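You operate a simulated robot arm through the tools that you are given. There is no shell and no other tool.

You are at the controls of a simulated robot arm. One attempt, no reset.

## Task
Flare the stub in the flaring block, with the nut on first.
Fine: clamp tight, yoke over, screw into the green band once and back, nothing else under the cone.

The check looks at the end state, three seconds after you hand in, the way a careful person would. Anything else that was tipped, shoved, dropped, spilled or broken makes it a failure.

## Robot
A 7-joint arm with a two-finger parallel gripper, fixed in place. Base frame: the origin is on the floor under the middle of its stand, x ahead of it, y to its left, z up; the work surface is at about z = 0.8. Lengths are in m, angles in degrees, forces in N, time in s.
It reaches about 1.372 m from its shoulder. Its first joint turns from -149.0 to 149.0 degrees. Payload 3.43 kg.
The tool frame sits at the grasp point between the pads (the TCP): z along the fingers, y along the line on which they close. The tips reach 0.03 m beyond it. The gripper opens to 0.094 m. The fingers are 0.028 m wide and 0.01 m thick; the gripper's body (0.05 by 0.096 m) begins 0.055 m behind the TCP.
Orientation is told as [roll, pitch, yaw] about the base's x, y, z axes, in that order, counted from this pose: with the fingers straight down and closing along the base's y, the tool's x points along the base's -x, its y along +y and its z along -z.

## Interface
- The arm moves only by the tool send_rows. Its argument "series" is a list of rows, each a list of 3 entries, a list of its own where there are three numbers: the shift along the base's x, y, z in m, then the turn, a rotation vector about the base's x, y, z in degrees, then the finger opening in m, from 0 to 0.094. In form: [[[dx, dy, dz], [rx, ry, rz], gripper], ...]. A call has 1 to 20 rows; each row shifts and turns the commanded pose from where the row before left it. Each row takes 0.2 s and may step no farther than 0.05 m and 8.6 degrees from the row before; otherwise, or with a gripper value out of range, the whole call is refused. Where a pose cannot be reached the arm comes as near as it can. A force on the tool above 40 N (or 10 N above the force at the start of the call, whichever is more), or a blocked arm, ends the call early, and 0.2 s more pass. The fingers move at their own pace (about 0.045 m/s each) and stop on an object; they squeeze with about 39 N. The grip force told is the motor's: it shows also when the fingers shut on nothing. Time passes only in rows, and 0.2 s behind the last, so rows that do not move let the fingers close. The reply holds the time, the measured pose of the TCP, the force on the tool along the base axes, the opening and the grip force, in the units named above and with some noise, with the torque about the TCP (base axes, N m) and any sound that the robot's microphone picked up.
- Cameras (640 x 400 px; columns grow to the right, rows downward): "scene" is fixed at [0.0535, 0.5057, 1.4407]; the picture's right is [0.25, -0.97, 0.00], its down [-0.47, -0.12, -0.87] and it looks along [0.84, 0.22, -0.49] (base axes); focal length 362 px, centre (320, 200). "wrist" rides on the gripper at [0.076, 0.014, -0.102] in the tool frame; the picture's right is [-0.18, 0.98, 0.00], its down [-0.75, -0.14, -0.64] and it looks along [-0.63, -0.12, 0.77] (tool axes); focal length 243 px, centre (320, 200). There is no depth. A picture from a camera that has moved, and an enlarged one, comes with that camera's place and axes in the base frame and with its lens. The place of the scene camera against the robot may be out by one fixed shift of up to 0.012 m in any direction.
- camera(camera): a new picture of that camera. It takes no simulated time.
- enlarge(camera, box): a new picture of the part [left, top, right, bottom] of that camera's present view, enlarged. It takes no simulated time.
- hand_in(): hands the job in; it is judged then, once.

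Nothing tells you positions but the pictures and the camera data. Unless the task says otherwise, let go and move clear before handing in.

The tools are called after ">>>" by a JSON object that holds its "name" and its "arguments". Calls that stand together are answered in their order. send_rows: Moves the arm, as the interface text tells. Its arguments: {"type":"object","properties":{"series":{"type":"array","items":{"type":"array"}}},"required":["series"]} The other tools are called the same way: camera (camera) takes a picture; enlarge (camera, box) takes an enlarged picture of a part of a camera's view; hand_in () hands the job in.

At the start:

```text
time: 0.0
position: [0.6452, 0.7479, 1.2405]
ee_rot: [0.0, 0.0, 0.0]
force: [-0.7, 0.8, 0.7]
torque: [0.03, -0.02, 0.01]
gripper_width: 0.0941
gripper_force: 0.1
```

scene: 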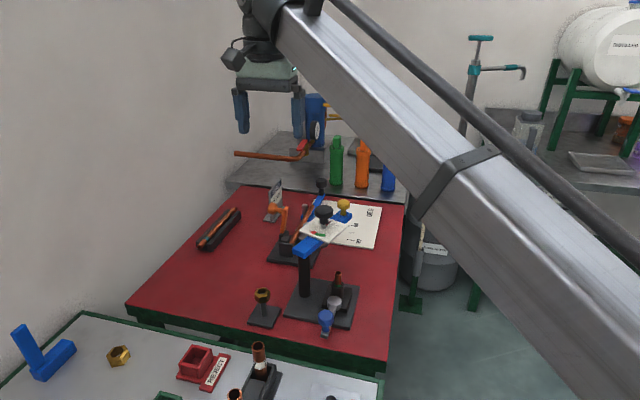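
wrist: 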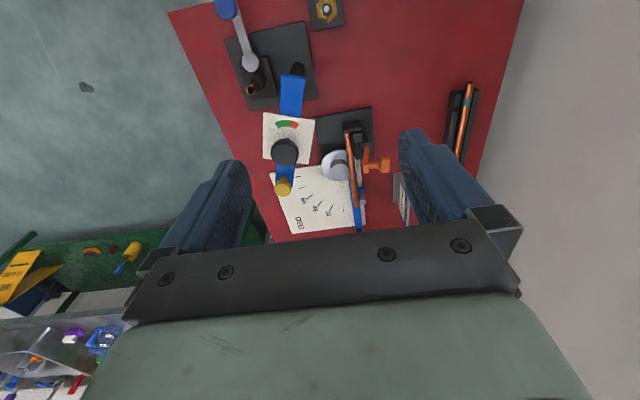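

I see a red mat with a flaring block station (blue yoke, black knob, a clamp lever with blue handle), a nut on a small stand, and a tube-bender station. I'll look closer before moving.

>>> {"name": "enlarge", "arguments": {"camera": "scene", "box": [220, 160, 420, 360]}}

>>> {"name": "enlarge", "arguments": {"camera": "wrist", "box": [200, 0, 400, 130]}}

>>> {"name": "enlarge", "arguments": {"camera": "wrist", "box": [240, 90, 440, 240]}}

>>> {"name": "enlarge", "arguments": {"camera": "scene", "box": [0, 300, 400, 400]}}

```text
2.00 times, centred on (320, 260) of scene
camera zoom: at [0.0535, 0.5057, 1.4407], right [0.25, -0.97, 0.0], down [-0.47, -0.12, -0.87], along [0.84, 0.22, -0.49], focal length 723 px, centre (320, 80)
```

zoom: 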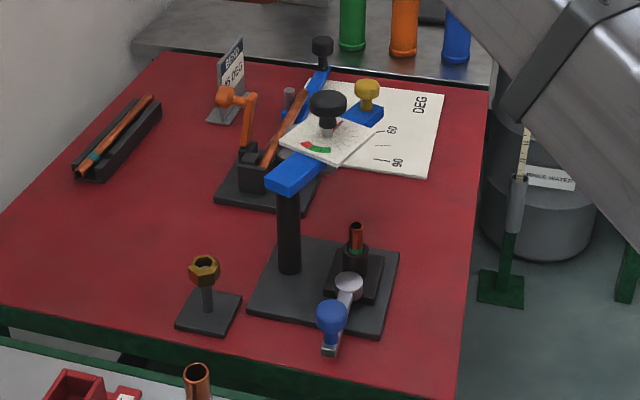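

```text
3.08 times, centred on (300, 65) of wrist
camera zoom: at [0.5685, 0.7631, 1.3422], right [0.18, 0.98, 0.0], down [0.75, -0.14, 0.64], along [0.63, -0.12, -0.77], focal length 746 px, centre (382, 615)
```

zoom: 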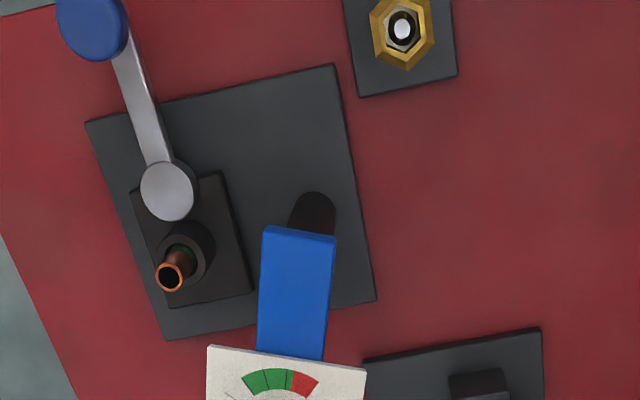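

```text
2.67 times, centred on (340, 165) of wrist
camera zoom: at [0.5685, 0.7631, 1.3422], right [0.18, 0.98, 0.0], down [0.75, -0.14, 0.64], along [0.63, -0.12, -0.77], focal length 647 px, centre (267, 293)
```

zoom: 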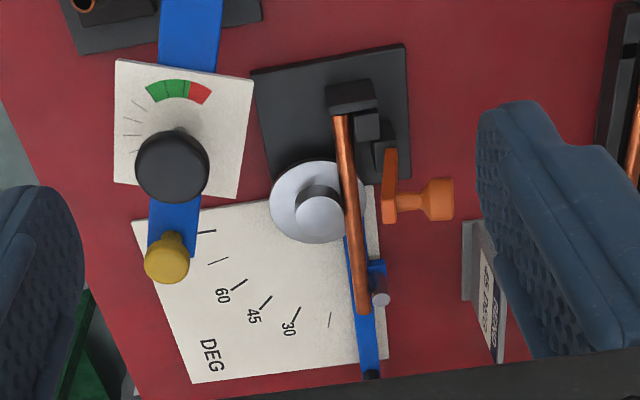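

```text
1.60 times, centred on (200, 350) of scene
camera zoom: at [0.0535, 0.5057, 1.4407], right [0.25, -0.97, 0.0], down [-0.47, -0.12, -0.87], along [0.84, 0.22, -0.49], focal length 578 px, centre (512, -40)
```

zoom: 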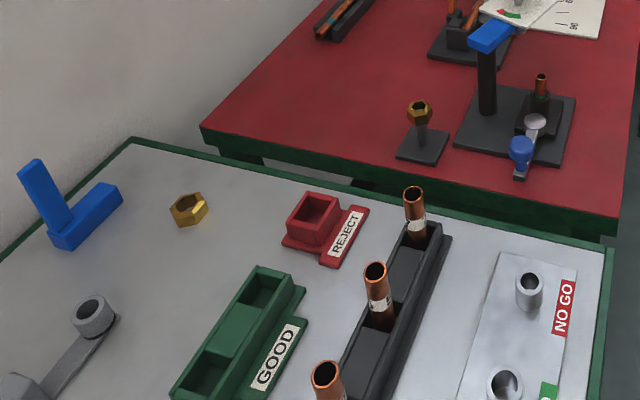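

The flaring station sits near (0.67, 0.63) with its stub top about z 0.90, and the nut stands on a peg near (0.585, 0.77). I'll move the wrist camera closer for a better look at both.

>>> {"name": "send_rows", "arguments": {"series": [[[-0.02, -0.016, -0.034], [0, 0, 0], 0.094], [[-0.02, -0.016, -0.034], [0, 0, 0], 0.094], [[-0.02, -0.016, -0.034], [0, 0, 0], 0.094], [[-0.02, -0.016, -0.034], [0, 0, 0], 0.094], [[-0.02, -0.016, -0.034], [0, 0, 0], 0.094], [[-0.023, -0.016, -0.02], [0, 0, 0], 0.094]]}}

>>> {"name": "camera", "arguments": {"camera": "wrist"}}

>>> {"name": "camera", "arguments": {"camera": "scene"}}

```text
time: 1.4
position: [0.5223, 0.6504, 1.0527]
ee_rot: [0.0, 0.1, 0.0]
force: [1.3, 0.6, -0.9]
torque: [-0.06, 0.02, -0.04]
gripper_width: 0.0939
gripper_force: 0.1
```

```text
taken
camera wrist: at [0.4457, 0.6649, 1.1543], right [0.18, 0.98, 0.0], down [0.75, -0.14, 0.64], along [0.63, -0.12, -0.77], focal length 243 px, centre (320, 200)
```

wrist: 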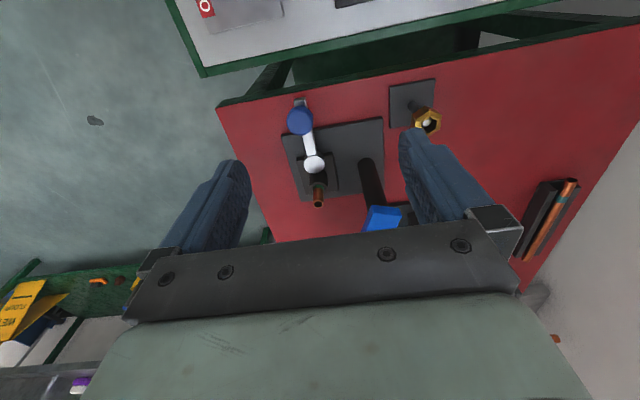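

```text
taken
```

scene: 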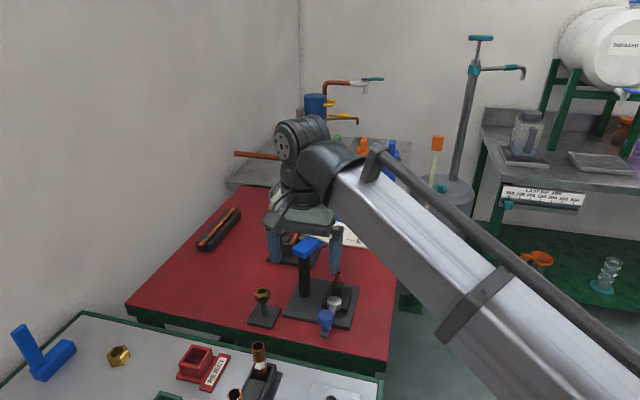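

The wrist view shows the station clearly, so I'll zoom on the clamp, stub, nut, and yoke.

>>> {"name": "enlarge", "arguments": {"camera": "wrist", "box": [270, 90, 390, 240]}}

>>> {"name": "enlarge", "arguments": {"camera": "wrist", "box": [380, 75, 450, 145]}}

>>> {"name": "enlarge", "arguments": {"camera": "scene", "box": [240, 270, 360, 345]}}

```text
2.67 times, centred on (330, 165) of wrist
camera zoom: at [0.4457, 0.6649, 1.1543], right [0.18, 0.98, 0.0], down [0.75, -0.14, 0.64], along [0.63, -0.12, -0.77], focal length 647 px, centre (293, 293)
```

zoom: 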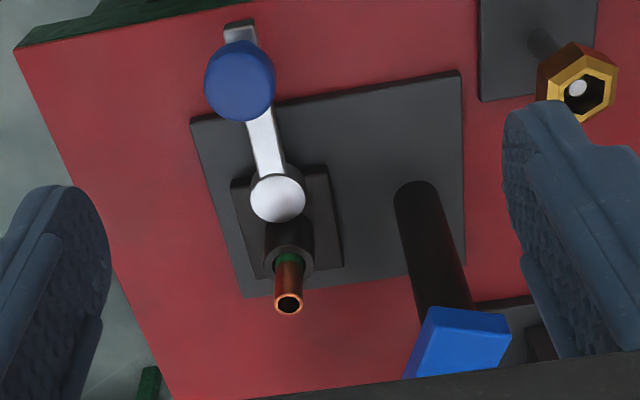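

```text
5.71 times, centred on (415, 110) of wrist
camera zoom: at [0.4457, 0.6649, 1.1543], right [0.18, 0.98, 0.0], down [0.75, -0.14, 0.64], along [0.63, -0.12, -0.77], focal length 1386 px, centre (-223, 714)
```

zoom: 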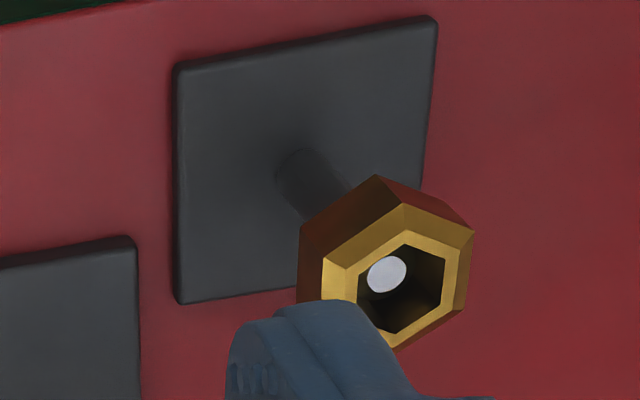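

```text
5.33 times, centred on (300, 308) of scene
camera zoom: at [0.0535, 0.5057, 1.4407], right [0.25, -0.97, 0.0], down [-0.47, -0.12, -0.87], along [0.84, 0.22, -0.49], focal length 1928 px, centre (427, -373)
```

zoom: 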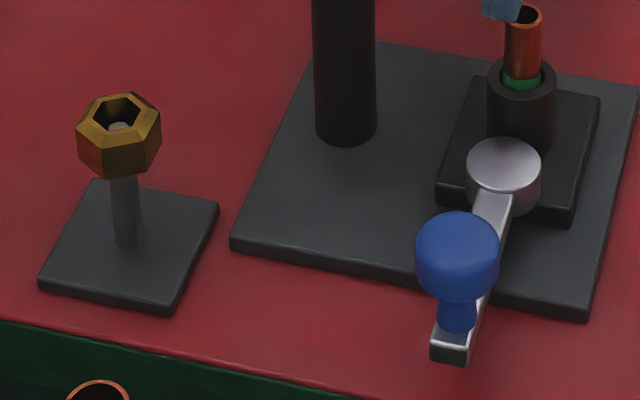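

The clamp lever with the blue knob points toward the robot, the stub stands in a black collar, and the nut sits on its peg. Next I'll move up and over to read the dial and yoke.

>>> {"name": "send_rows", "arguments": {"series": [[[0.02, 0.01, 0.03], [0, 0, 0], 0.094], [[0.03, 0.01, 0.02], [0, 0, 0], 0.094], [[0.03, 0.01, 0.02], [0, 0, 0], 0.094], [[0.018, 0.01, 0.01], [0, 0, 0], 0.094]]}}

>>> {"name": "camera", "arguments": {"camera": "wrist"}}

>>> {"name": "enlarge", "arguments": {"camera": "wrist", "box": [250, 100, 400, 240]}}

>>> {"name": "enlarge", "arguments": {"camera": "wrist", "box": [260, 30, 460, 130]}}

```text
time: 2.4
position: [0.6213, 0.6914, 1.1298]
ee_rot: [-0.1, 0.0, 0.0]
force: [-0.1, 0.2, 0.3]
torque: [0.01, 0.0, 0.0]
gripper_width: 0.0939
gripper_force: 0.2
```

```text
taken
camera wrist: at [0.5449, 0.706, 1.2332], right [0.18, 0.98, 0.0], down [0.75, -0.14, 0.64], along [0.63, -0.12, -0.77], focal length 243 px, centre (320, 200)
```

wrist: 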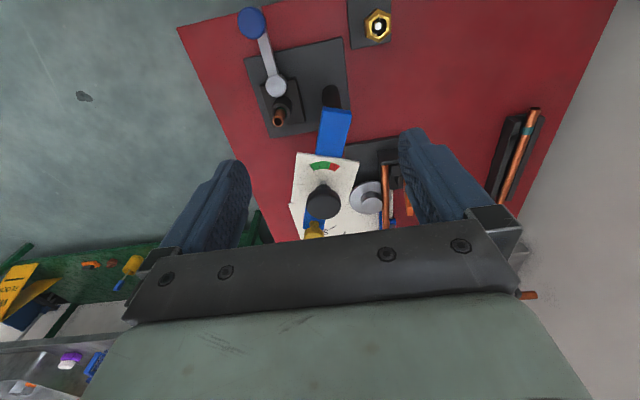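

```text
2.86 times, centred on (325, 170) of wrist
camera zoom: at [0.5449, 0.706, 1.2332], right [0.18, 0.98, 0.0], down [0.75, -0.14, 0.64], along [0.63, -0.12, -0.77], focal length 693 px, centre (306, 286)
```

zoom: 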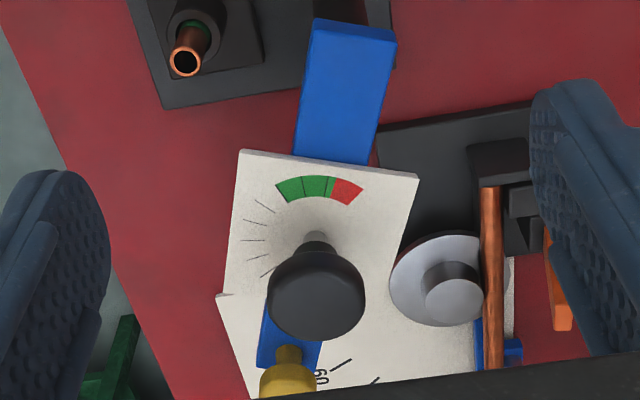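

```text
3.20 times, centred on (360, 80) of wrist
camera zoom: at [0.5449, 0.706, 1.2332], right [0.18, 0.98, 0.0], down [0.75, -0.14, 0.64], along [0.63, -0.12, -0.77], focal length 776 px, centre (192, 584)
```

zoom: 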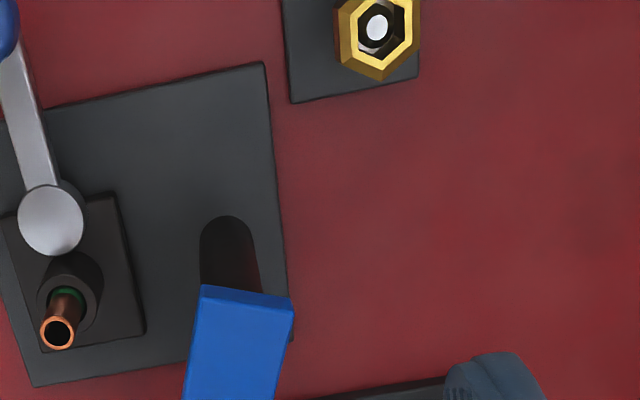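

The dial has ticks, a two-part green band and a red end, but the pointer is hidden under the knob. I'll check from the scene camera.

>>> {"name": "enlarge", "arguments": {"camera": "scene", "box": [280, 180, 400, 260]}}

>>> {"name": "camera", "arguments": {"camera": "scene"}}

```text
5.00 times, centred on (340, 220) of scene
camera zoom: at [0.0535, 0.5057, 1.4407], right [0.25, -0.97, 0.0], down [-0.47, -0.12, -0.87], along [0.84, 0.22, -0.49], focal length 1807 px, centre (220, 100)
```

zoom: 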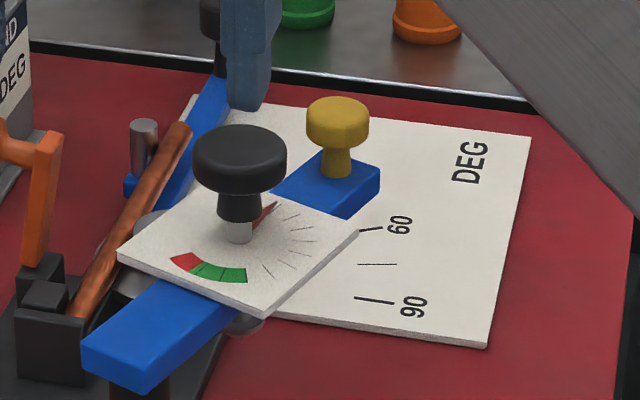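

```text
taken
```

scene: 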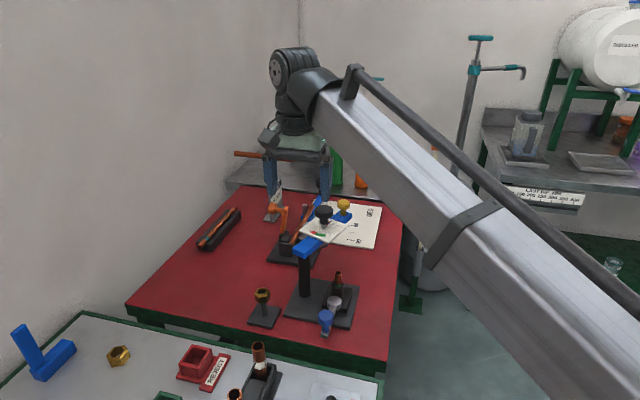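

The red needle points toward the yellow handle, and the green band lies about half a turn clockwise from it. I'll take close views of the stub and clamp, then the nut, to pin down their positions.

>>> {"name": "send_rows", "arguments": {"series": [[[-0.01, -0.045, -0.015], [0, 0, 0], 0.094], [[-0.012, -0.045, -0.03], [0, 0, 0], 0.094], [[0, 0, -0.035], [0, 0, 0], 0.094], [[0, 0, 0], [0, 0, 0], 0.094]]}}

>>> {"name": "enlarge", "arguments": {"camera": "wrist", "box": [310, 90, 430, 190]}}

>>> {"name": "enlarge", "arguments": {"camera": "wrist", "box": [300, 0, 460, 100]}}

>>> {"name": "camera", "arguments": {"camera": "wrist"}}

```text
refused: row 2 steps farther than a row can; nothing moved
```

```text
4.00 times, centred on (370, 140) of wrist
camera zoom: at [0.5449, 0.706, 1.2332], right [0.18, 0.98, 0.0], down [0.75, -0.14, 0.64], along [0.63, -0.12, -0.77], focal length 970 px, centre (120, 440)
```

zoom: 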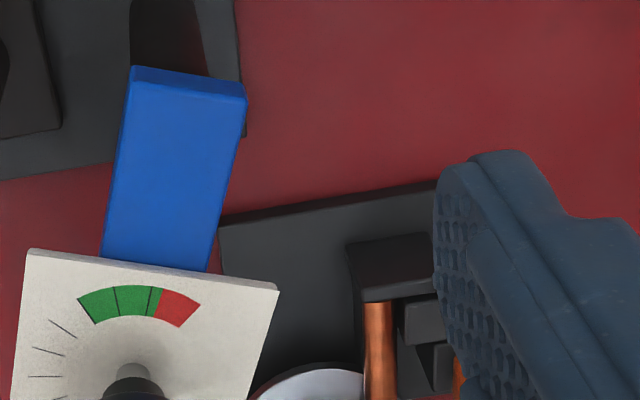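

```text
4.00 times, centred on (380, 50) of wrist
camera zoom: at [0.5449, 0.706, 1.2332], right [0.18, 0.98, 0.0], down [0.75, -0.14, 0.64], along [0.63, -0.12, -0.77], focal length 970 px, centre (80, 800)
```

zoom: 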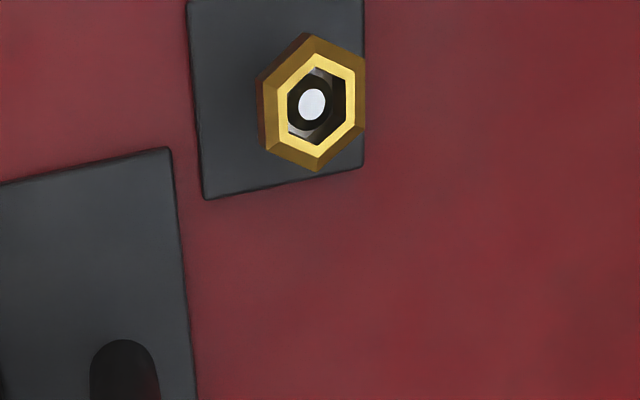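

```text
taken
camera wrist: at [0.5449, 0.706, 1.2332], right [0.18, 0.98, 0.0], down [0.75, -0.14, 0.64], along [0.63, -0.12, -0.77], focal length 243 px, centre (320, 200)
```

wrist: 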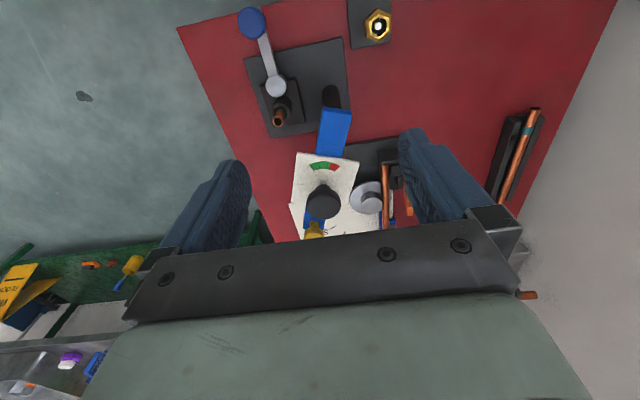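

That move was refused for one step being too long. I'll resend it with shorter steps.

>>> {"name": "send_rows", "arguments": {"series": [[[-0.008, -0.03, -0.02], [0, 0, 0], 0.094], [[-0.008, -0.03, -0.02], [0, 0, 0], 0.094], [[-0.006, -0.03, -0.02], [0, 0, 0], 0.094], [[0, 0, -0.02], [0, 0, 0], 0.094], [[0, 0, 0], [0, 0, 0], 0.094]]}}

>>> {"name": "camera", "arguments": {"camera": "wrist"}}

>>> {"name": "enlarge", "arguments": {"camera": "wrist", "box": [310, 110, 390, 180]}}

>>> {"name": "enlarge", "arguments": {"camera": "wrist", "box": [280, 20, 440, 180]}}

```text
time: 3.6
position: [0.5993, 0.602, 1.049]
ee_rot: [0.1, -0.1, 0.0]
force: [0.2, 0.5, 0.9]
torque: [0.01, -0.02, 0.0]
gripper_width: 0.0941
gripper_force: 0.1
```

```text
taken
camera wrist: at [0.5231, 0.6166, 1.1517], right [0.18, 0.98, 0.0], down [0.75, -0.14, 0.64], along [0.63, -0.12, -0.77], focal length 243 px, centre (320, 200)
```

wrist: 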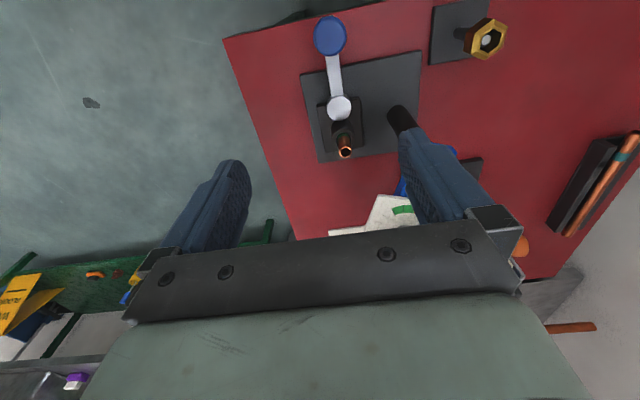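

```text
5.71 times, centred on (350, 145) of wrist
camera zoom: at [0.5231, 0.6166, 1.1517], right [0.18, 0.98, 0.0], down [0.75, -0.14, 0.64], along [0.63, -0.12, -0.77], focal length 1386 px, centre (149, 514)
```

zoom: 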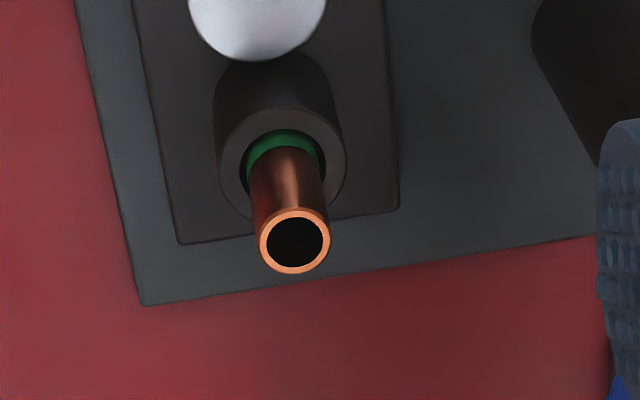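

```text
2.50 times, centred on (360, 100) of wrist
camera zoom: at [0.5231, 0.6166, 1.1517], right [0.18, 0.98, 0.0], down [0.75, -0.14, 0.64], along [0.63, -0.12, -0.77], focal length 606 px, centre (220, 450)
```

zoom: 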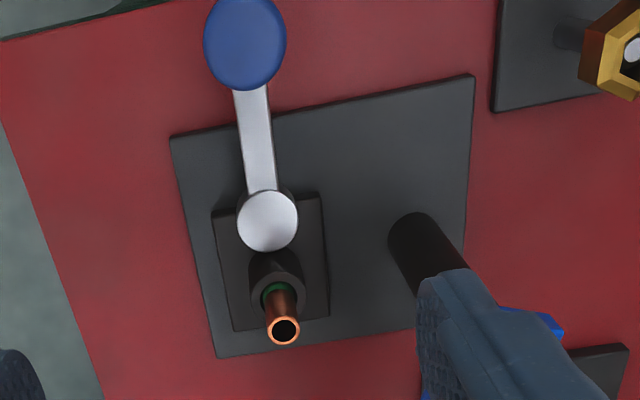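

The stub's axis is at about (0.6715, 0.6207), with its top at z 0.888 and the collar top at 0.851. I'll hover over the nut and check its position before gripping.

>>> {"name": "send_rows", "arguments": {"series": [[[0, 0.045, 0], [0, 0, 0], 0.094], [[0, 0.045, 0], [0, 0, 0], 0.094], [[-0.005, 0.045, 0], [0, 0, 0], 0.094], [[-0.01, 0.034, -0.025], [0, 0, 0], 0.094], [[0, 0, -0.04], [0, 0, 0], 0.07], [[0, 0, 0], [0, 0, 0], 0.06]]}}

>>> {"name": "camera", "arguments": {"camera": "wrist"}}

>>> {"name": "enlarge", "arguments": {"camera": "wrist", "box": [270, 60, 370, 160]}}

>>> {"name": "enlarge", "arguments": {"camera": "scene", "box": [230, 250, 360, 340]}}

```text
time: 5.0
position: [0.5811, 0.7718, 0.9843]
ee_rot: [0.0, -0.1, 0.1]
force: [0.2, -0.7, -0.1]
torque: [0.0, 0.0, 0.0]
gripper_width: 0.0598
gripper_force: 0.1
```

```text
taken
camera wrist: at [0.5065, 0.7867, 1.0866], right [0.18, 0.98, 0.0], down [0.75, -0.14, 0.64], along [0.63, -0.12, -0.77], focal length 243 px, centre (320, 200)
```

wrist: 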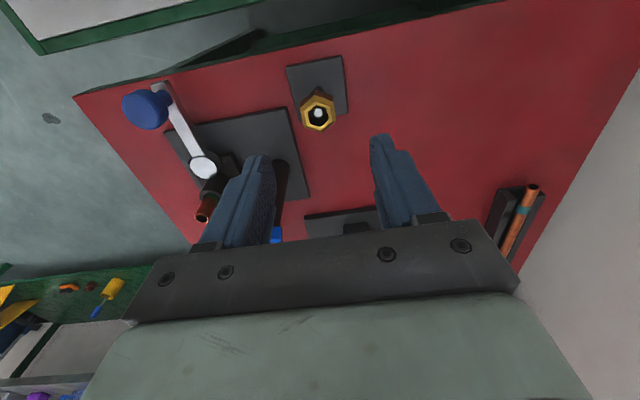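

```text
4.00 times, centred on (320, 110) of wrist
camera zoom: at [0.5065, 0.7867, 1.0866], right [0.18, 0.98, 0.0], down [0.75, -0.14, 0.64], along [0.63, -0.12, -0.77], focal length 970 px, centre (320, 560)
```

zoom: 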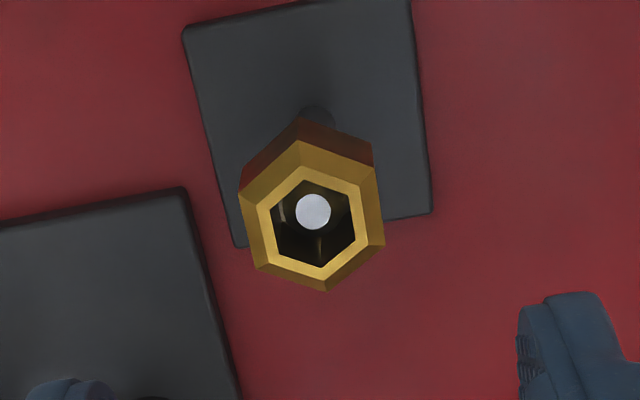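

```text
4.44 times, centred on (295, 295) of scene
camera zoom: at [0.0535, 0.5057, 1.4407], right [0.25, -0.97, 0.0], down [-0.47, -0.12, -0.87], along [0.84, 0.22, -0.49], focal length 1607 px, centre (431, -222)
```

zoom: 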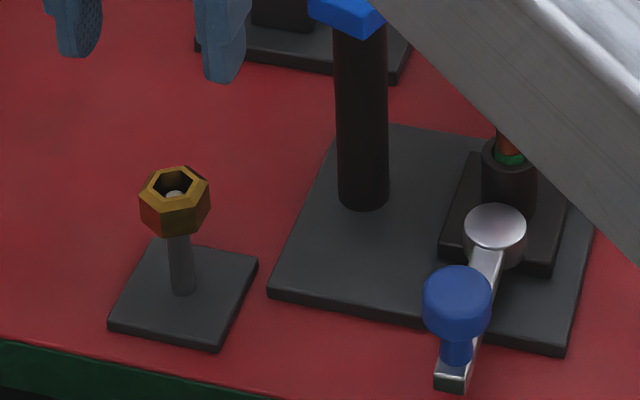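

The nut is at about (0.5855, 0.7703), spans z 0.856 to 0.874, and its flats face ±y, so the current yaw suits it. I'll line up and go down partway, then verify.

>>> {"name": "send_rows", "arguments": {"series": [[[0.003, -0.002, -0.02], [0, 0, 0], 0.06], [[0, 0, -0.03], [0, 0, 0], 0.055], [[0, 0, 0], [0, 0, 0], 0.055]]}}

>>> {"name": "enlarge", "arguments": {"camera": "wrist", "box": [240, 90, 400, 220]}}

```text
time: 5.8
position: [0.586, 0.77, 0.9376]
ee_rot: [-0.1, 0.1, 0.0]
force: [0.3, -0.6, -0.3]
torque: [0.01, 0.0, -0.01]
gripper_width: 0.0552
gripper_force: 0.1
```

```text
3.08 times, centred on (320, 155) of wrist
camera zoom: at [0.5083, 0.785, 1.0385], right [0.18, 0.98, 0.0], down [0.75, -0.14, 0.64], along [0.63, -0.12, -0.77], focal length 746 px, centre (320, 338)
```

zoom: 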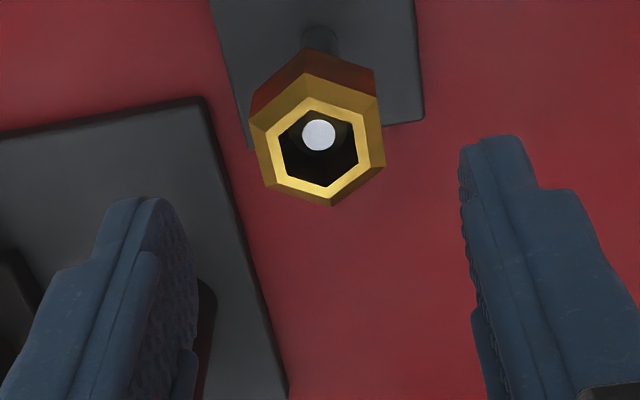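

Alignment is within about a millimetre. I'll lower to the grip height and close on the nut.

>>> {"name": "send_rows", "arguments": {"series": [[[0.001, 0, -0.024], [0, 0, 0], 0.055], [[0, 0, -0.0235], [0, 0, 0], 0.055], [[0, 0, 0], [0, 0, 0], 0.055], [[0, 0, 0], [0, 0, 0], 0.02], [[0, 0, 0], [0, 0, 0], 0.02], [[0, 0, 0], [0, 0, 0], 0.02]]}}

>>> {"name": "enlarge", "arguments": {"camera": "wrist", "box": [240, 90, 400, 220]}}

>>> {"name": "enlarge", "arguments": {"camera": "scene", "box": [220, 240, 340, 340]}}

```text
time: 7.2
position: [0.5882, 0.7688, 0.8896]
ee_rot: [0.1, 0.1, 0.0]
force: [-0.3, 0.8, 0.3]
torque: [0.01, 0.02, 0.0]
gripper_width: 0.0327
gripper_force: 39.3
```

```text
3.08 times, centred on (320, 155) of wrist
camera zoom: at [0.5118, 0.7836, 0.9909], right [0.18, 0.98, 0.0], down [0.75, -0.14, 0.64], along [0.63, -0.12, -0.77], focal length 746 px, centre (320, 338)
```

zoom: 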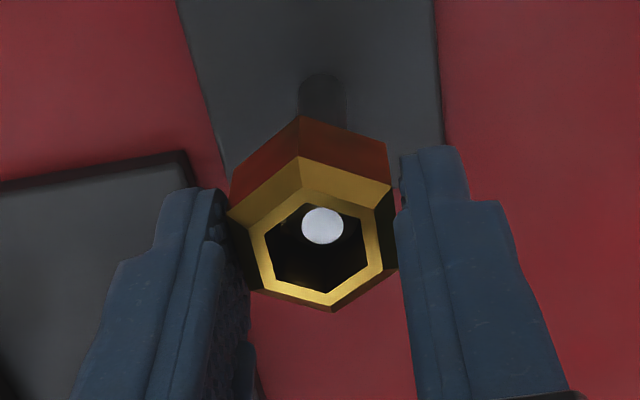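

```text
4.00 times, centred on (280, 290) of scene
camera zoom: at [0.0535, 0.5057, 1.4407], right [0.25, -0.97, 0.0], down [-0.47, -0.12, -0.87], along [0.84, 0.22, -0.49], focal length 1446 px, centre (480, -160)
```

zoom: 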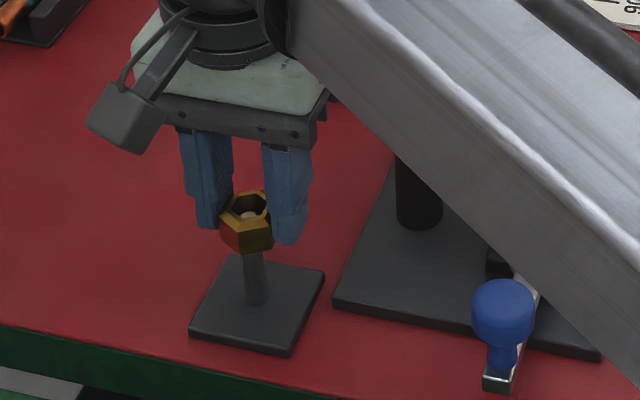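

The nut is gripped. I'll lift it straight off its peg and check that it comes along.

>>> {"name": "send_rows", "arguments": {"series": [[[0, 0, 0.015], [0, 0, 0], 0.02], [[0, 0, 0.03], [0, 0, 0], 0.02], [[0, 0, 0.04], [0, 0, 0], 0.02], [[0, 0, 0.045], [0, 0, 0], 0.02], [[0, 0, 0.01], [0, 0, 0], 0.02], [[0, 0, 0], [0, 0, 0], 0.02]]}}

>>> {"name": "camera", "arguments": {"camera": "wrist"}}

>>> {"name": "enlarge", "arguments": {"camera": "wrist", "box": [240, 90, 400, 220]}}

>>> {"name": "enlarge", "arguments": {"camera": "scene", "box": [200, 180, 380, 340]}}

```text
time: 8.6
position: [0.5881, 0.7683, 1.0286]
ee_rot: [0.1, 0.0, 0.0]
force: [-0.1, 0.2, -1.2]
torque: [0.02, 0.02, 0.0]
gripper_width: 0.0327
gripper_force: 38.9
```

```text
taken
camera wrist: at [0.5117, 0.7836, 1.1301], right [0.18, 0.98, 0.0], down [0.75, -0.14, 0.64], along [0.63, -0.12, -0.77], focal length 243 px, centre (320, 200)
```

wrist: 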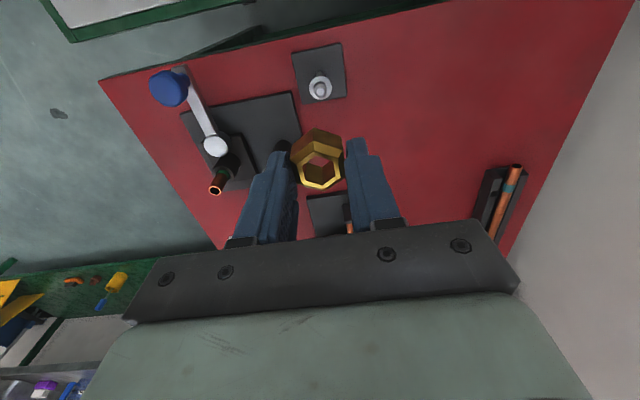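

```text
3.08 times, centred on (320, 155) of wrist
camera zoom: at [0.5117, 0.7836, 1.1301], right [0.18, 0.98, 0.0], down [0.75, -0.14, 0.64], along [0.63, -0.12, -0.77], focal length 746 px, centre (320, 338)
```

zoom: 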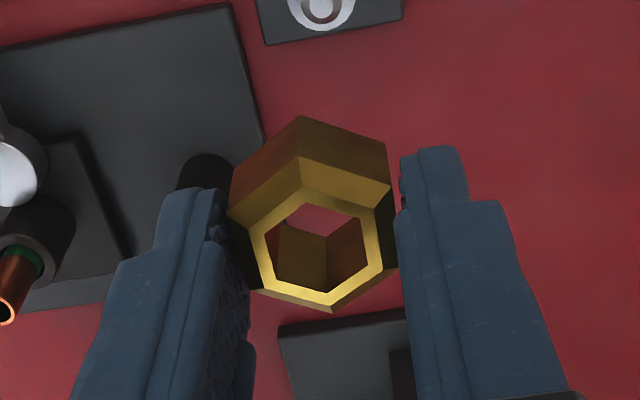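

```text
2.50 times, centred on (290, 260) of scene
camera zoom: at [0.0535, 0.5057, 1.4407], right [0.25, -0.97, 0.0], down [-0.47, -0.12, -0.87], along [0.84, 0.22, -0.49], focal length 904 px, centre (395, 50)
```

zoom: 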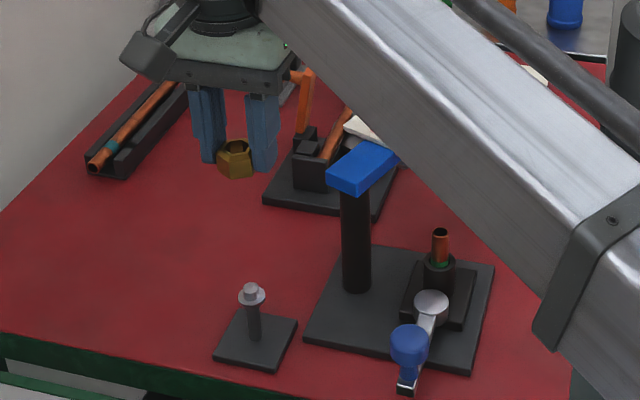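

The nut is off the peg and secure in the fingers. Next I'll carry it above the yoke height to the stub, turning the hand 18° clockwise to clear the yoke.

>>> {"name": "send_rows", "arguments": {"series": [[[0.017, -0.03, 0], [0, 0, -4], 0.02], [[0.017, -0.03, 0], [0, 0, -4], 0.02], [[0.017, -0.03, 0], [0, 0, -4], 0.02], [[0.017, -0.03, 0], [0, 0, -4], 0.02], [[0.017, -0.0285, 0], [0, 0, -2], 0.02], [[0, 0, -0.02], [0, 0, 0], 0.02], [[0, 0, -0.02], [0, 0, 0], 0.02], [[0, 0, 0], [0, 0, 0], 0.02]]}}

>>> {"name": "camera", "arguments": {"camera": "wrist"}}

>>> {"name": "enlarge", "arguments": {"camera": "wrist", "box": [240, 70, 400, 210]}}

>>> {"name": "camera", "arguments": {"camera": "scene"}}

```text
time: 10.4
position: [0.6704, 0.6212, 0.9882]
ee_rot: [-0.1, 0.0, -18.1]
force: [-0.3, -0.5, -0.5]
torque: [-0.01, 0.01, -0.04]
gripper_width: 0.0327
gripper_force: 38.8
```

```text
taken
camera wrist: at [0.6021, 0.6585, 1.0887], right [0.48, 0.88, 0.0], down [0.67, -0.37, 0.64], along [0.56, -0.31, -0.77], focal length 243 px, centre (320, 200)
```

wrist: 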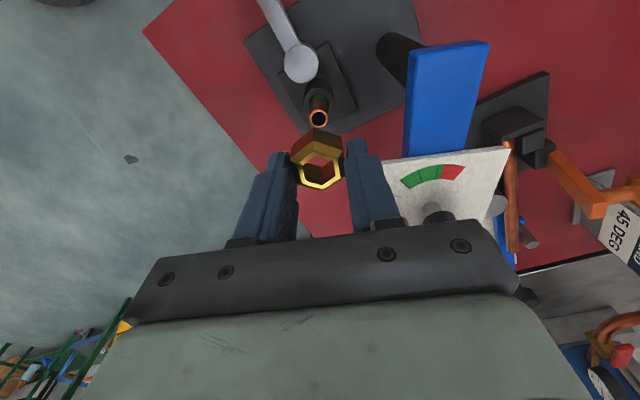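

```text
2.86 times, centred on (320, 140) of wrist
camera zoom: at [0.6021, 0.6585, 1.0887], right [0.48, 0.88, 0.0], down [0.67, -0.37, 0.64], along [0.56, -0.31, -0.77], focal length 693 px, centre (320, 371)
```

zoom: 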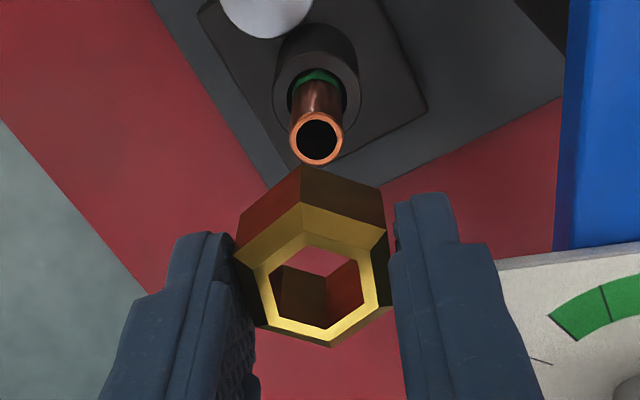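

```text
taken
```

scene: 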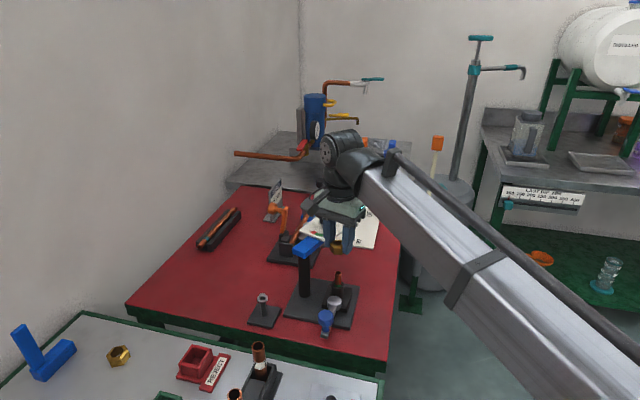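

The nut hangs above the stub with about a 2 mm offset. I'll correct it and come down to just above the stub's mouth for a last check.

>>> {"name": "send_rows", "arguments": {"series": [[[0.0023, -0.0013, -0.02], [0, 0, 0], 0.02], [[0, 0, -0.02], [0, 0, 0], 0.02], [[0, 0, -0.015], [0, 0, 0], 0.02], [[0, 0, 0], [0, 0, 0], 0.02], [[0, 0, 0], [0, 0, 0], 0.02]]}}

>>> {"name": "enlarge", "arguments": {"camera": "wrist", "box": [260, 90, 380, 200]}}

>>> {"name": "enlarge", "arguments": {"camera": "scene", "box": [290, 220, 390, 320]}}

```text
time: 11.6
position: [0.6719, 0.6198, 0.933]
ee_rot: [0.1, 0.1, -18.0]
force: [0.5, 0.1, -0.9]
torque: [0.0, 0.0, 0.0]
gripper_width: 0.0327
gripper_force: 38.9
```

```text
3.64 times, centred on (320, 145) of wrist
camera zoom: at [0.6048, 0.6572, 1.0346], right [0.48, 0.88, 0.0], down [0.67, -0.37, 0.64], along [0.56, -0.31, -0.77], focal length 882 px, centre (320, 400)
```

zoom: 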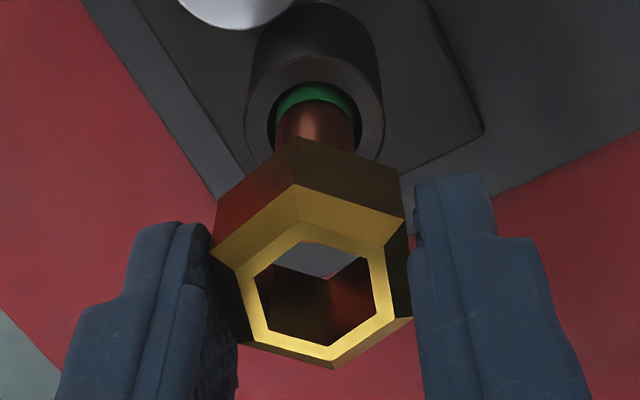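

```text
4.00 times, centred on (340, 270) of scene
camera zoom: at [0.0535, 0.5057, 1.4407], right [0.25, -0.97, 0.0], down [-0.47, -0.12, -0.87], along [0.84, 0.22, -0.49], focal length 1446 px, centre (240, -80)
```

zoom: 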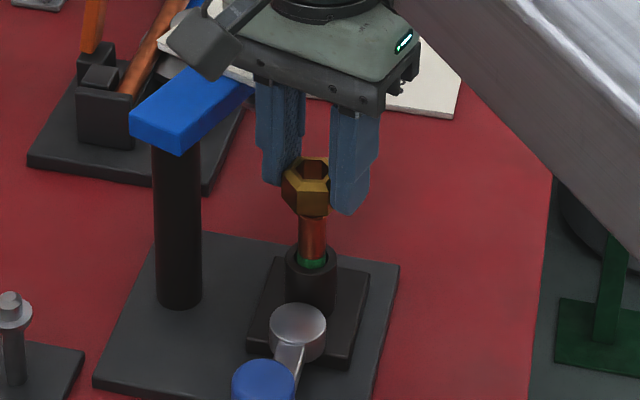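

The nut and stub axes agree within a millimetre. I'll lower the nut over the stub in two stages.

>>> {"name": "send_rows", "arguments": {"series": [[[0, 0, -0.01], [0, 0, 0], 0.02], [[0, 0, -0.01], [0, 0, 0], 0.02], [[0, 0, -0.01], [0, 0, 0], 0.02], [[0, 0, 0], [0, 0, 0], 0.02]]}}

>>> {"name": "enlarge", "arguments": {"camera": "wrist", "box": [260, 90, 380, 200]}}

>>> {"name": "enlarge", "arguments": {"camera": "scene", "box": [290, 220, 390, 320]}}

```text
time: 12.6
position: [0.6735, 0.6198, 0.9033]
ee_rot: [-0.1, -0.1, -18.0]
force: [0.1, 0.1, 0.0]
torque: [-0.06, -0.02, -0.03]
gripper_width: 0.0325
gripper_force: 39.4
```

```text
3.64 times, centred on (320, 145) of wrist
camera zoom: at [0.6052, 0.6573, 1.0053], right [0.48, 0.88, 0.0], down [0.67, -0.37, 0.64], along [0.56, -0.31, -0.77], focal length 882 px, centre (320, 400)
```

zoom: 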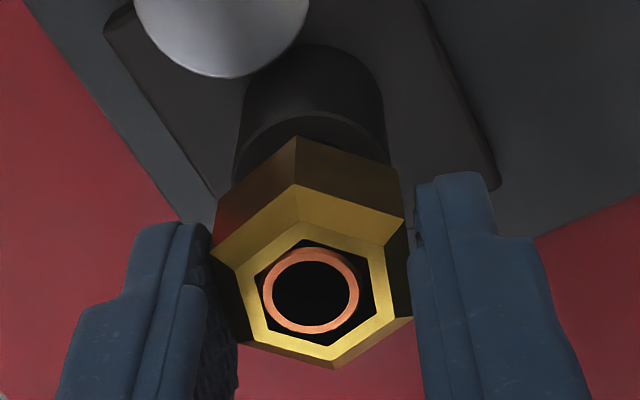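

```text
4.00 times, centred on (340, 270) of scene
camera zoom: at [0.0535, 0.5057, 1.4407], right [0.25, -0.97, 0.0], down [-0.47, -0.12, -0.87], along [0.84, 0.22, -0.49], focal length 1446 px, centre (240, -80)
```

zoom: 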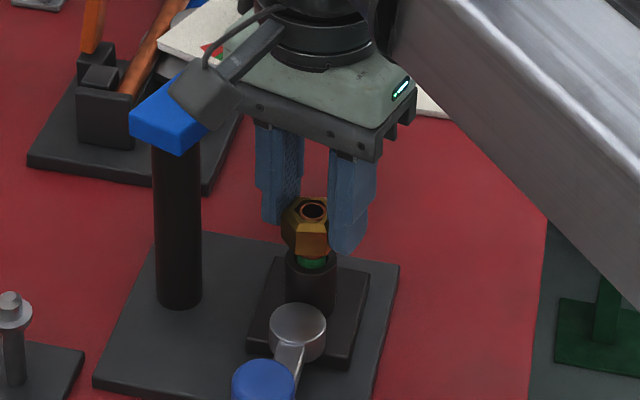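

The stub's rim shows nicely inside the nut's bore. I'll nudge it slightly for centring, lower it to the collar, and release.

>>> {"name": "send_rows", "arguments": {"series": [[[-0.0004, -0.0007, -0.009], [0, 0, 0], 0.02], [[0, 0, -0.008], [0, 0, 0], 0.02], [[0, 0, 0], [0, 0, 0], 0.02]]}}

>>> {"name": "enlarge", "arguments": {"camera": "wrist", "box": [260, 90, 380, 200]}}

>>> {"name": "enlarge", "arguments": {"camera": "scene", "box": [290, 220, 390, 320]}}

```text
time: 13.1
position: [0.6742, 0.6187, 0.901]
ee_rot: [0.5, -0.2, -18.0]
force: [-5.4, -2.3, 13.5]
torque: [0.54, -0.63, 0.1]
gripper_width: 0.0328
gripper_force: 38.6
stopped in row 2: the force on the tool passed its limit at 51 N (the readings are from after the stop); the commanded pose is now the measured one
```

```text
3.64 times, centred on (320, 145) of wrist
camera zoom: at [0.605, 0.6566, 1.0022], right [0.48, 0.88, 0.01], down [0.67, -0.37, 0.64], along [0.57, -0.3, -0.77], focal length 882 px, centre (320, 400)
```

zoom: 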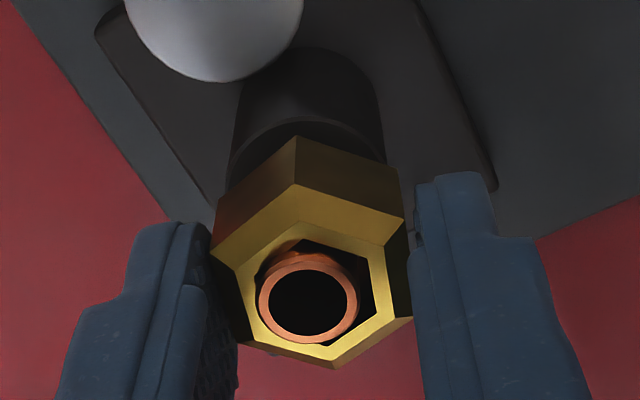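

```text
4.00 times, centred on (340, 270) of scene
camera zoom: at [0.0535, 0.5057, 1.4407], right [0.25, -0.97, 0.0], down [-0.47, -0.12, -0.87], along [0.84, 0.22, -0.49], focal length 1446 px, centre (240, -80)
```

zoom: 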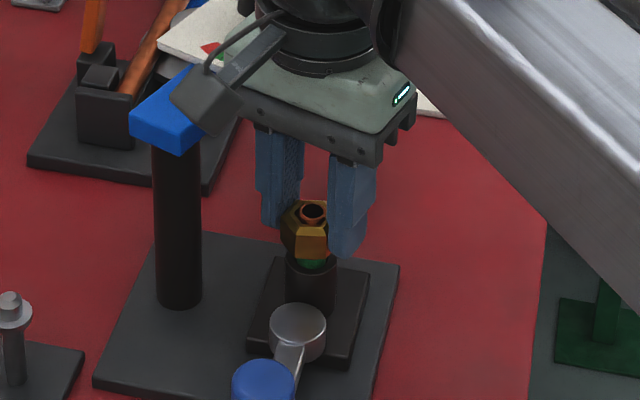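

The descent stopped because the hand's body met the corner of the dial plate; the nut is already around the stub. I'll lift back off, turn the hand so its thin side faces the plate, and come down again.

>>> {"name": "send_rows", "arguments": {"series": [[[0, 0, 0.01], [0, 0, 0], 0.02], [[0, 0, 0.02], [0, 0, 0], 0.02], [[0, 0, 0.02], [0, 0, 0], 0.02], [[0, 0, 0], [0, 0, 0], 0.02]]}}

>>> {"name": "camera", "arguments": {"camera": "wrist"}}

>>> {"name": "camera", "arguments": {"camera": "scene"}}

```text
time: 14.1
position: [0.6738, 0.6197, 0.9481]
ee_rot: [0.3, -0.2, -18.0]
force: [-1.8, -5.4, -3.5]
torque: [-0.07, 0.06, -0.08]
gripper_width: 0.0323
gripper_force: 38.9
```

```text
taken
camera wrist: at [0.6055, 0.6569, 1.0508], right [0.48, 0.88, 0.01], down [0.67, -0.37, 0.64], along [0.57, -0.3, -0.77], focal length 243 px, centre (320, 200)
```

wrist: 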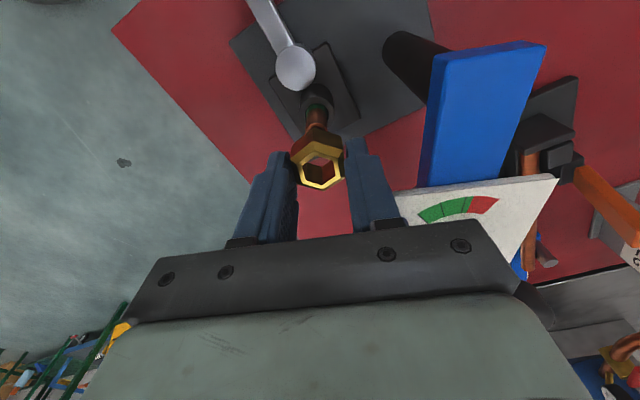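

```text
taken
```

scene: 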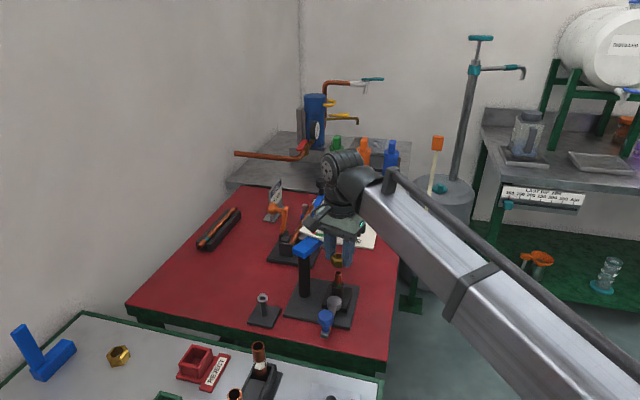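

The nut is clear of the stub again. I'll pause one row to check that residual force and look at whether the yoke moved.

>>> {"name": "send_rows", "arguments": {"series": [[[0, 0, 0], [0, 0, 0], 0.02], [[0, 0, 0], [0, 0, 0], 0.02]]}}

>>> {"name": "enlarge", "arguments": {"camera": "scene", "box": [280, 180, 400, 260]}}

>>> {"name": "enlarge", "arguments": {"camera": "wrist", "box": [260, 40, 580, 240]}}

```text
time: 14.7
position: [0.6746, 0.6195, 0.9502]
ee_rot: [0.5, -0.2, -18.0]
force: [-1.9, -6.6, -3.6]
torque: [-0.05, 0.05, -0.09]
gripper_width: 0.0324
gripper_force: 39.1
```

```text
5.00 times, centred on (340, 220) of scene
camera zoom: at [0.0535, 0.5057, 1.4407], right [0.25, -0.97, 0.0], down [-0.47, -0.12, -0.87], along [0.84, 0.22, -0.49], focal length 1807 px, centre (220, 100)
```

zoom: 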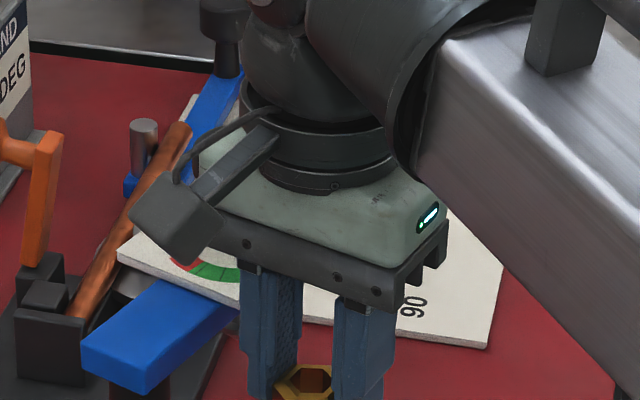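

```text
2.00 times, centred on (420, 140) of wrist
camera zoom: at [0.6055, 0.6569, 1.0509], right [0.48, 0.88, 0.01], down [0.67, -0.37, 0.64], along [0.57, -0.3, -0.77], focal length 485 px, centre (120, 320)
```

zoom: 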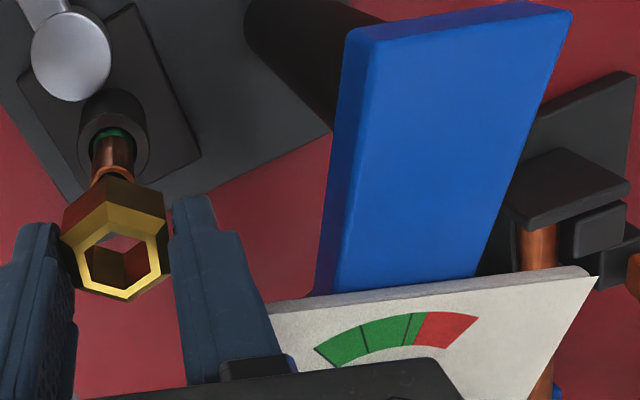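

A steady push of about 7 N in −y means the dial plate's corner is leaning on the outer finger. I'll ease the hand away in −y and see whether that force goes away.

>>> {"name": "send_rows", "arguments": {"series": [[[-0.002, -0.006, 0], [0, 0, 0], 0.02], [[-0.002, -0.006, 0], [0, 0, 0], 0.02], [[0, 0, 0], [0, 0, 0], 0.02]]}}

>>> {"name": "camera", "arguments": {"camera": "wrist"}}

>>> {"name": "enlarge", "arguments": {"camera": "scene", "box": [280, 180, 400, 260]}}

```text
time: 15.4
position: [0.6715, 0.6093, 0.9486]
ee_rot: [0.5, -0.2, -18.0]
force: [-0.1, -0.2, -0.5]
torque: [-0.03, -0.02, -0.01]
gripper_width: 0.0325
gripper_force: 38.6
```

```text
taken
camera wrist: at [0.6022, 0.6457, 1.0511], right [0.48, 0.88, 0.01], down [0.67, -0.37, 0.64], along [0.57, -0.3, -0.77], focal length 243 px, centre (320, 200)
```

wrist: 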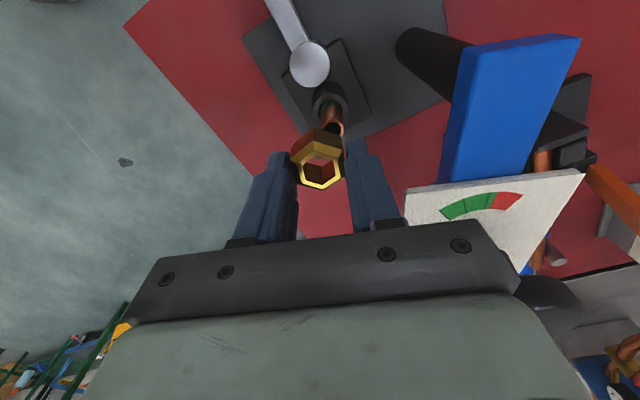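

```text
5.00 times, centred on (340, 220) of scene
camera zoom: at [0.0535, 0.5057, 1.4407], right [0.25, -0.97, 0.0], down [-0.47, -0.12, -0.87], along [0.84, 0.22, -0.49], focal length 1807 px, centre (220, 100)
```

zoom: 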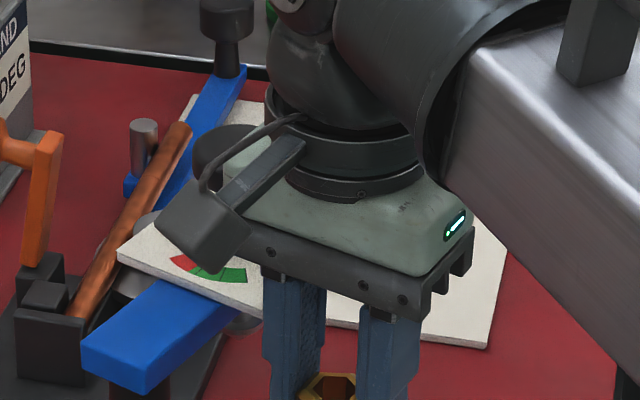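

The force is gone and the yoke looks unmoved. I'll raise clear, level the hand, and turn it to yaw +60° so its narrow side faces the dial plate.

>>> {"name": "send_rows", "arguments": {"series": [[[0, 0, 0.025], [-0.41, 0.34, 0], 0.02], [[0, 0, 0.03], [0, 0, 0], 0.02], [[0, 0, 0], [0, 0, 7.8], 0.02], [[0, 0, 0], [0, 0, 7.8], 0.02], [[0, 0, 0], [0, 0, 7.8], 0.02], [[0, 0, 0], [0, 0, 7.8], 0.02], [[0, 0, 0], [0, 0, 7.8], 0.02], [[0, 0, 0], [0, 0, 7.8], 0.02], [[0, 0, 0], [0, 0, 7.8], 0.02], [[0, 0, 0], [0, 0, 7.8], 0.02], [[0, 0, 0], [0, 0, 7.8], 0.02], [[0, 0, 0], [0, 0, 7.8], 0.02], [[0.001, 0.0125, 0], [0, 0, 0], 0.02], [[0, 0, 0], [0, 0, 0], 0.02]]}}

>>> {"name": "camera", "arguments": {"camera": "wrist"}}

>>> {"name": "enlarge", "arguments": {"camera": "wrist", "box": [240, 70, 400, 210]}}

>>> {"name": "camera", "arguments": {"camera": "scene"}}

```text
time: 18.4
position: [0.6713, 0.6214, 1.0032]
ee_rot: [0.0, -0.2, 60.0]
force: [0.6, -0.4, 0.0]
torque: [0.03, -0.01, 0.0]
gripper_width: 0.0326
gripper_force: 39.1
```

```text
taken
camera wrist: at [0.621, 0.5619, 1.1047], right [-0.76, 0.65, 0.0], down [0.5, 0.58, 0.64], along [0.42, 0.49, -0.77], focal length 243 px, centre (320, 200)
```

wrist: 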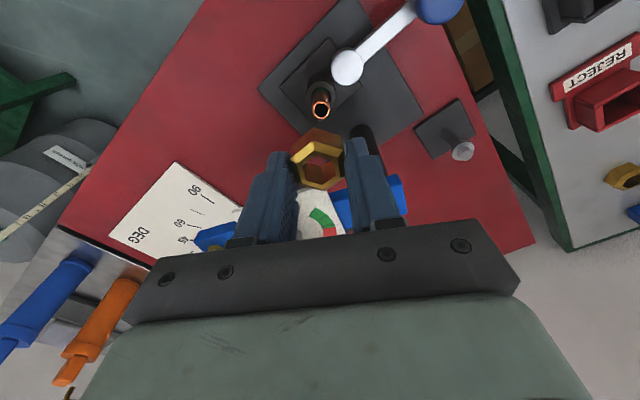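

```text
2.86 times, centred on (320, 140) of wrist
camera zoom: at [0.621, 0.5619, 1.1047], right [-0.76, 0.65, 0.0], down [0.5, 0.58, 0.64], along [0.42, 0.49, -0.77], focal length 693 px, centre (320, 371)
```

zoom: 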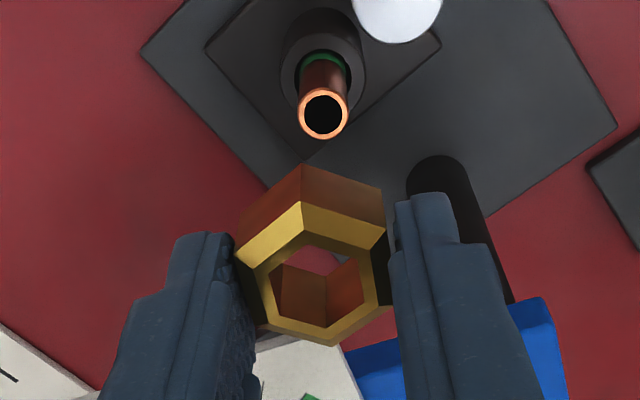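

```text
taken
```

scene: 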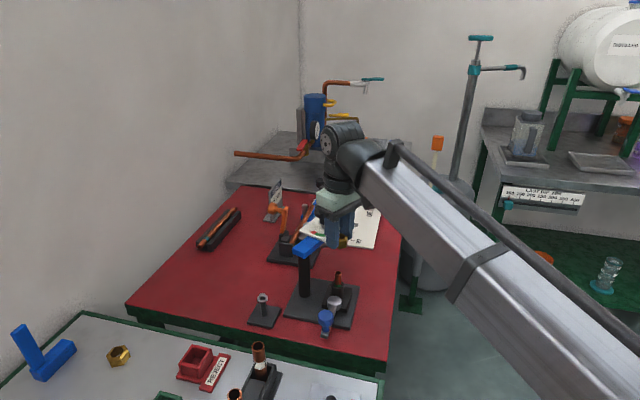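

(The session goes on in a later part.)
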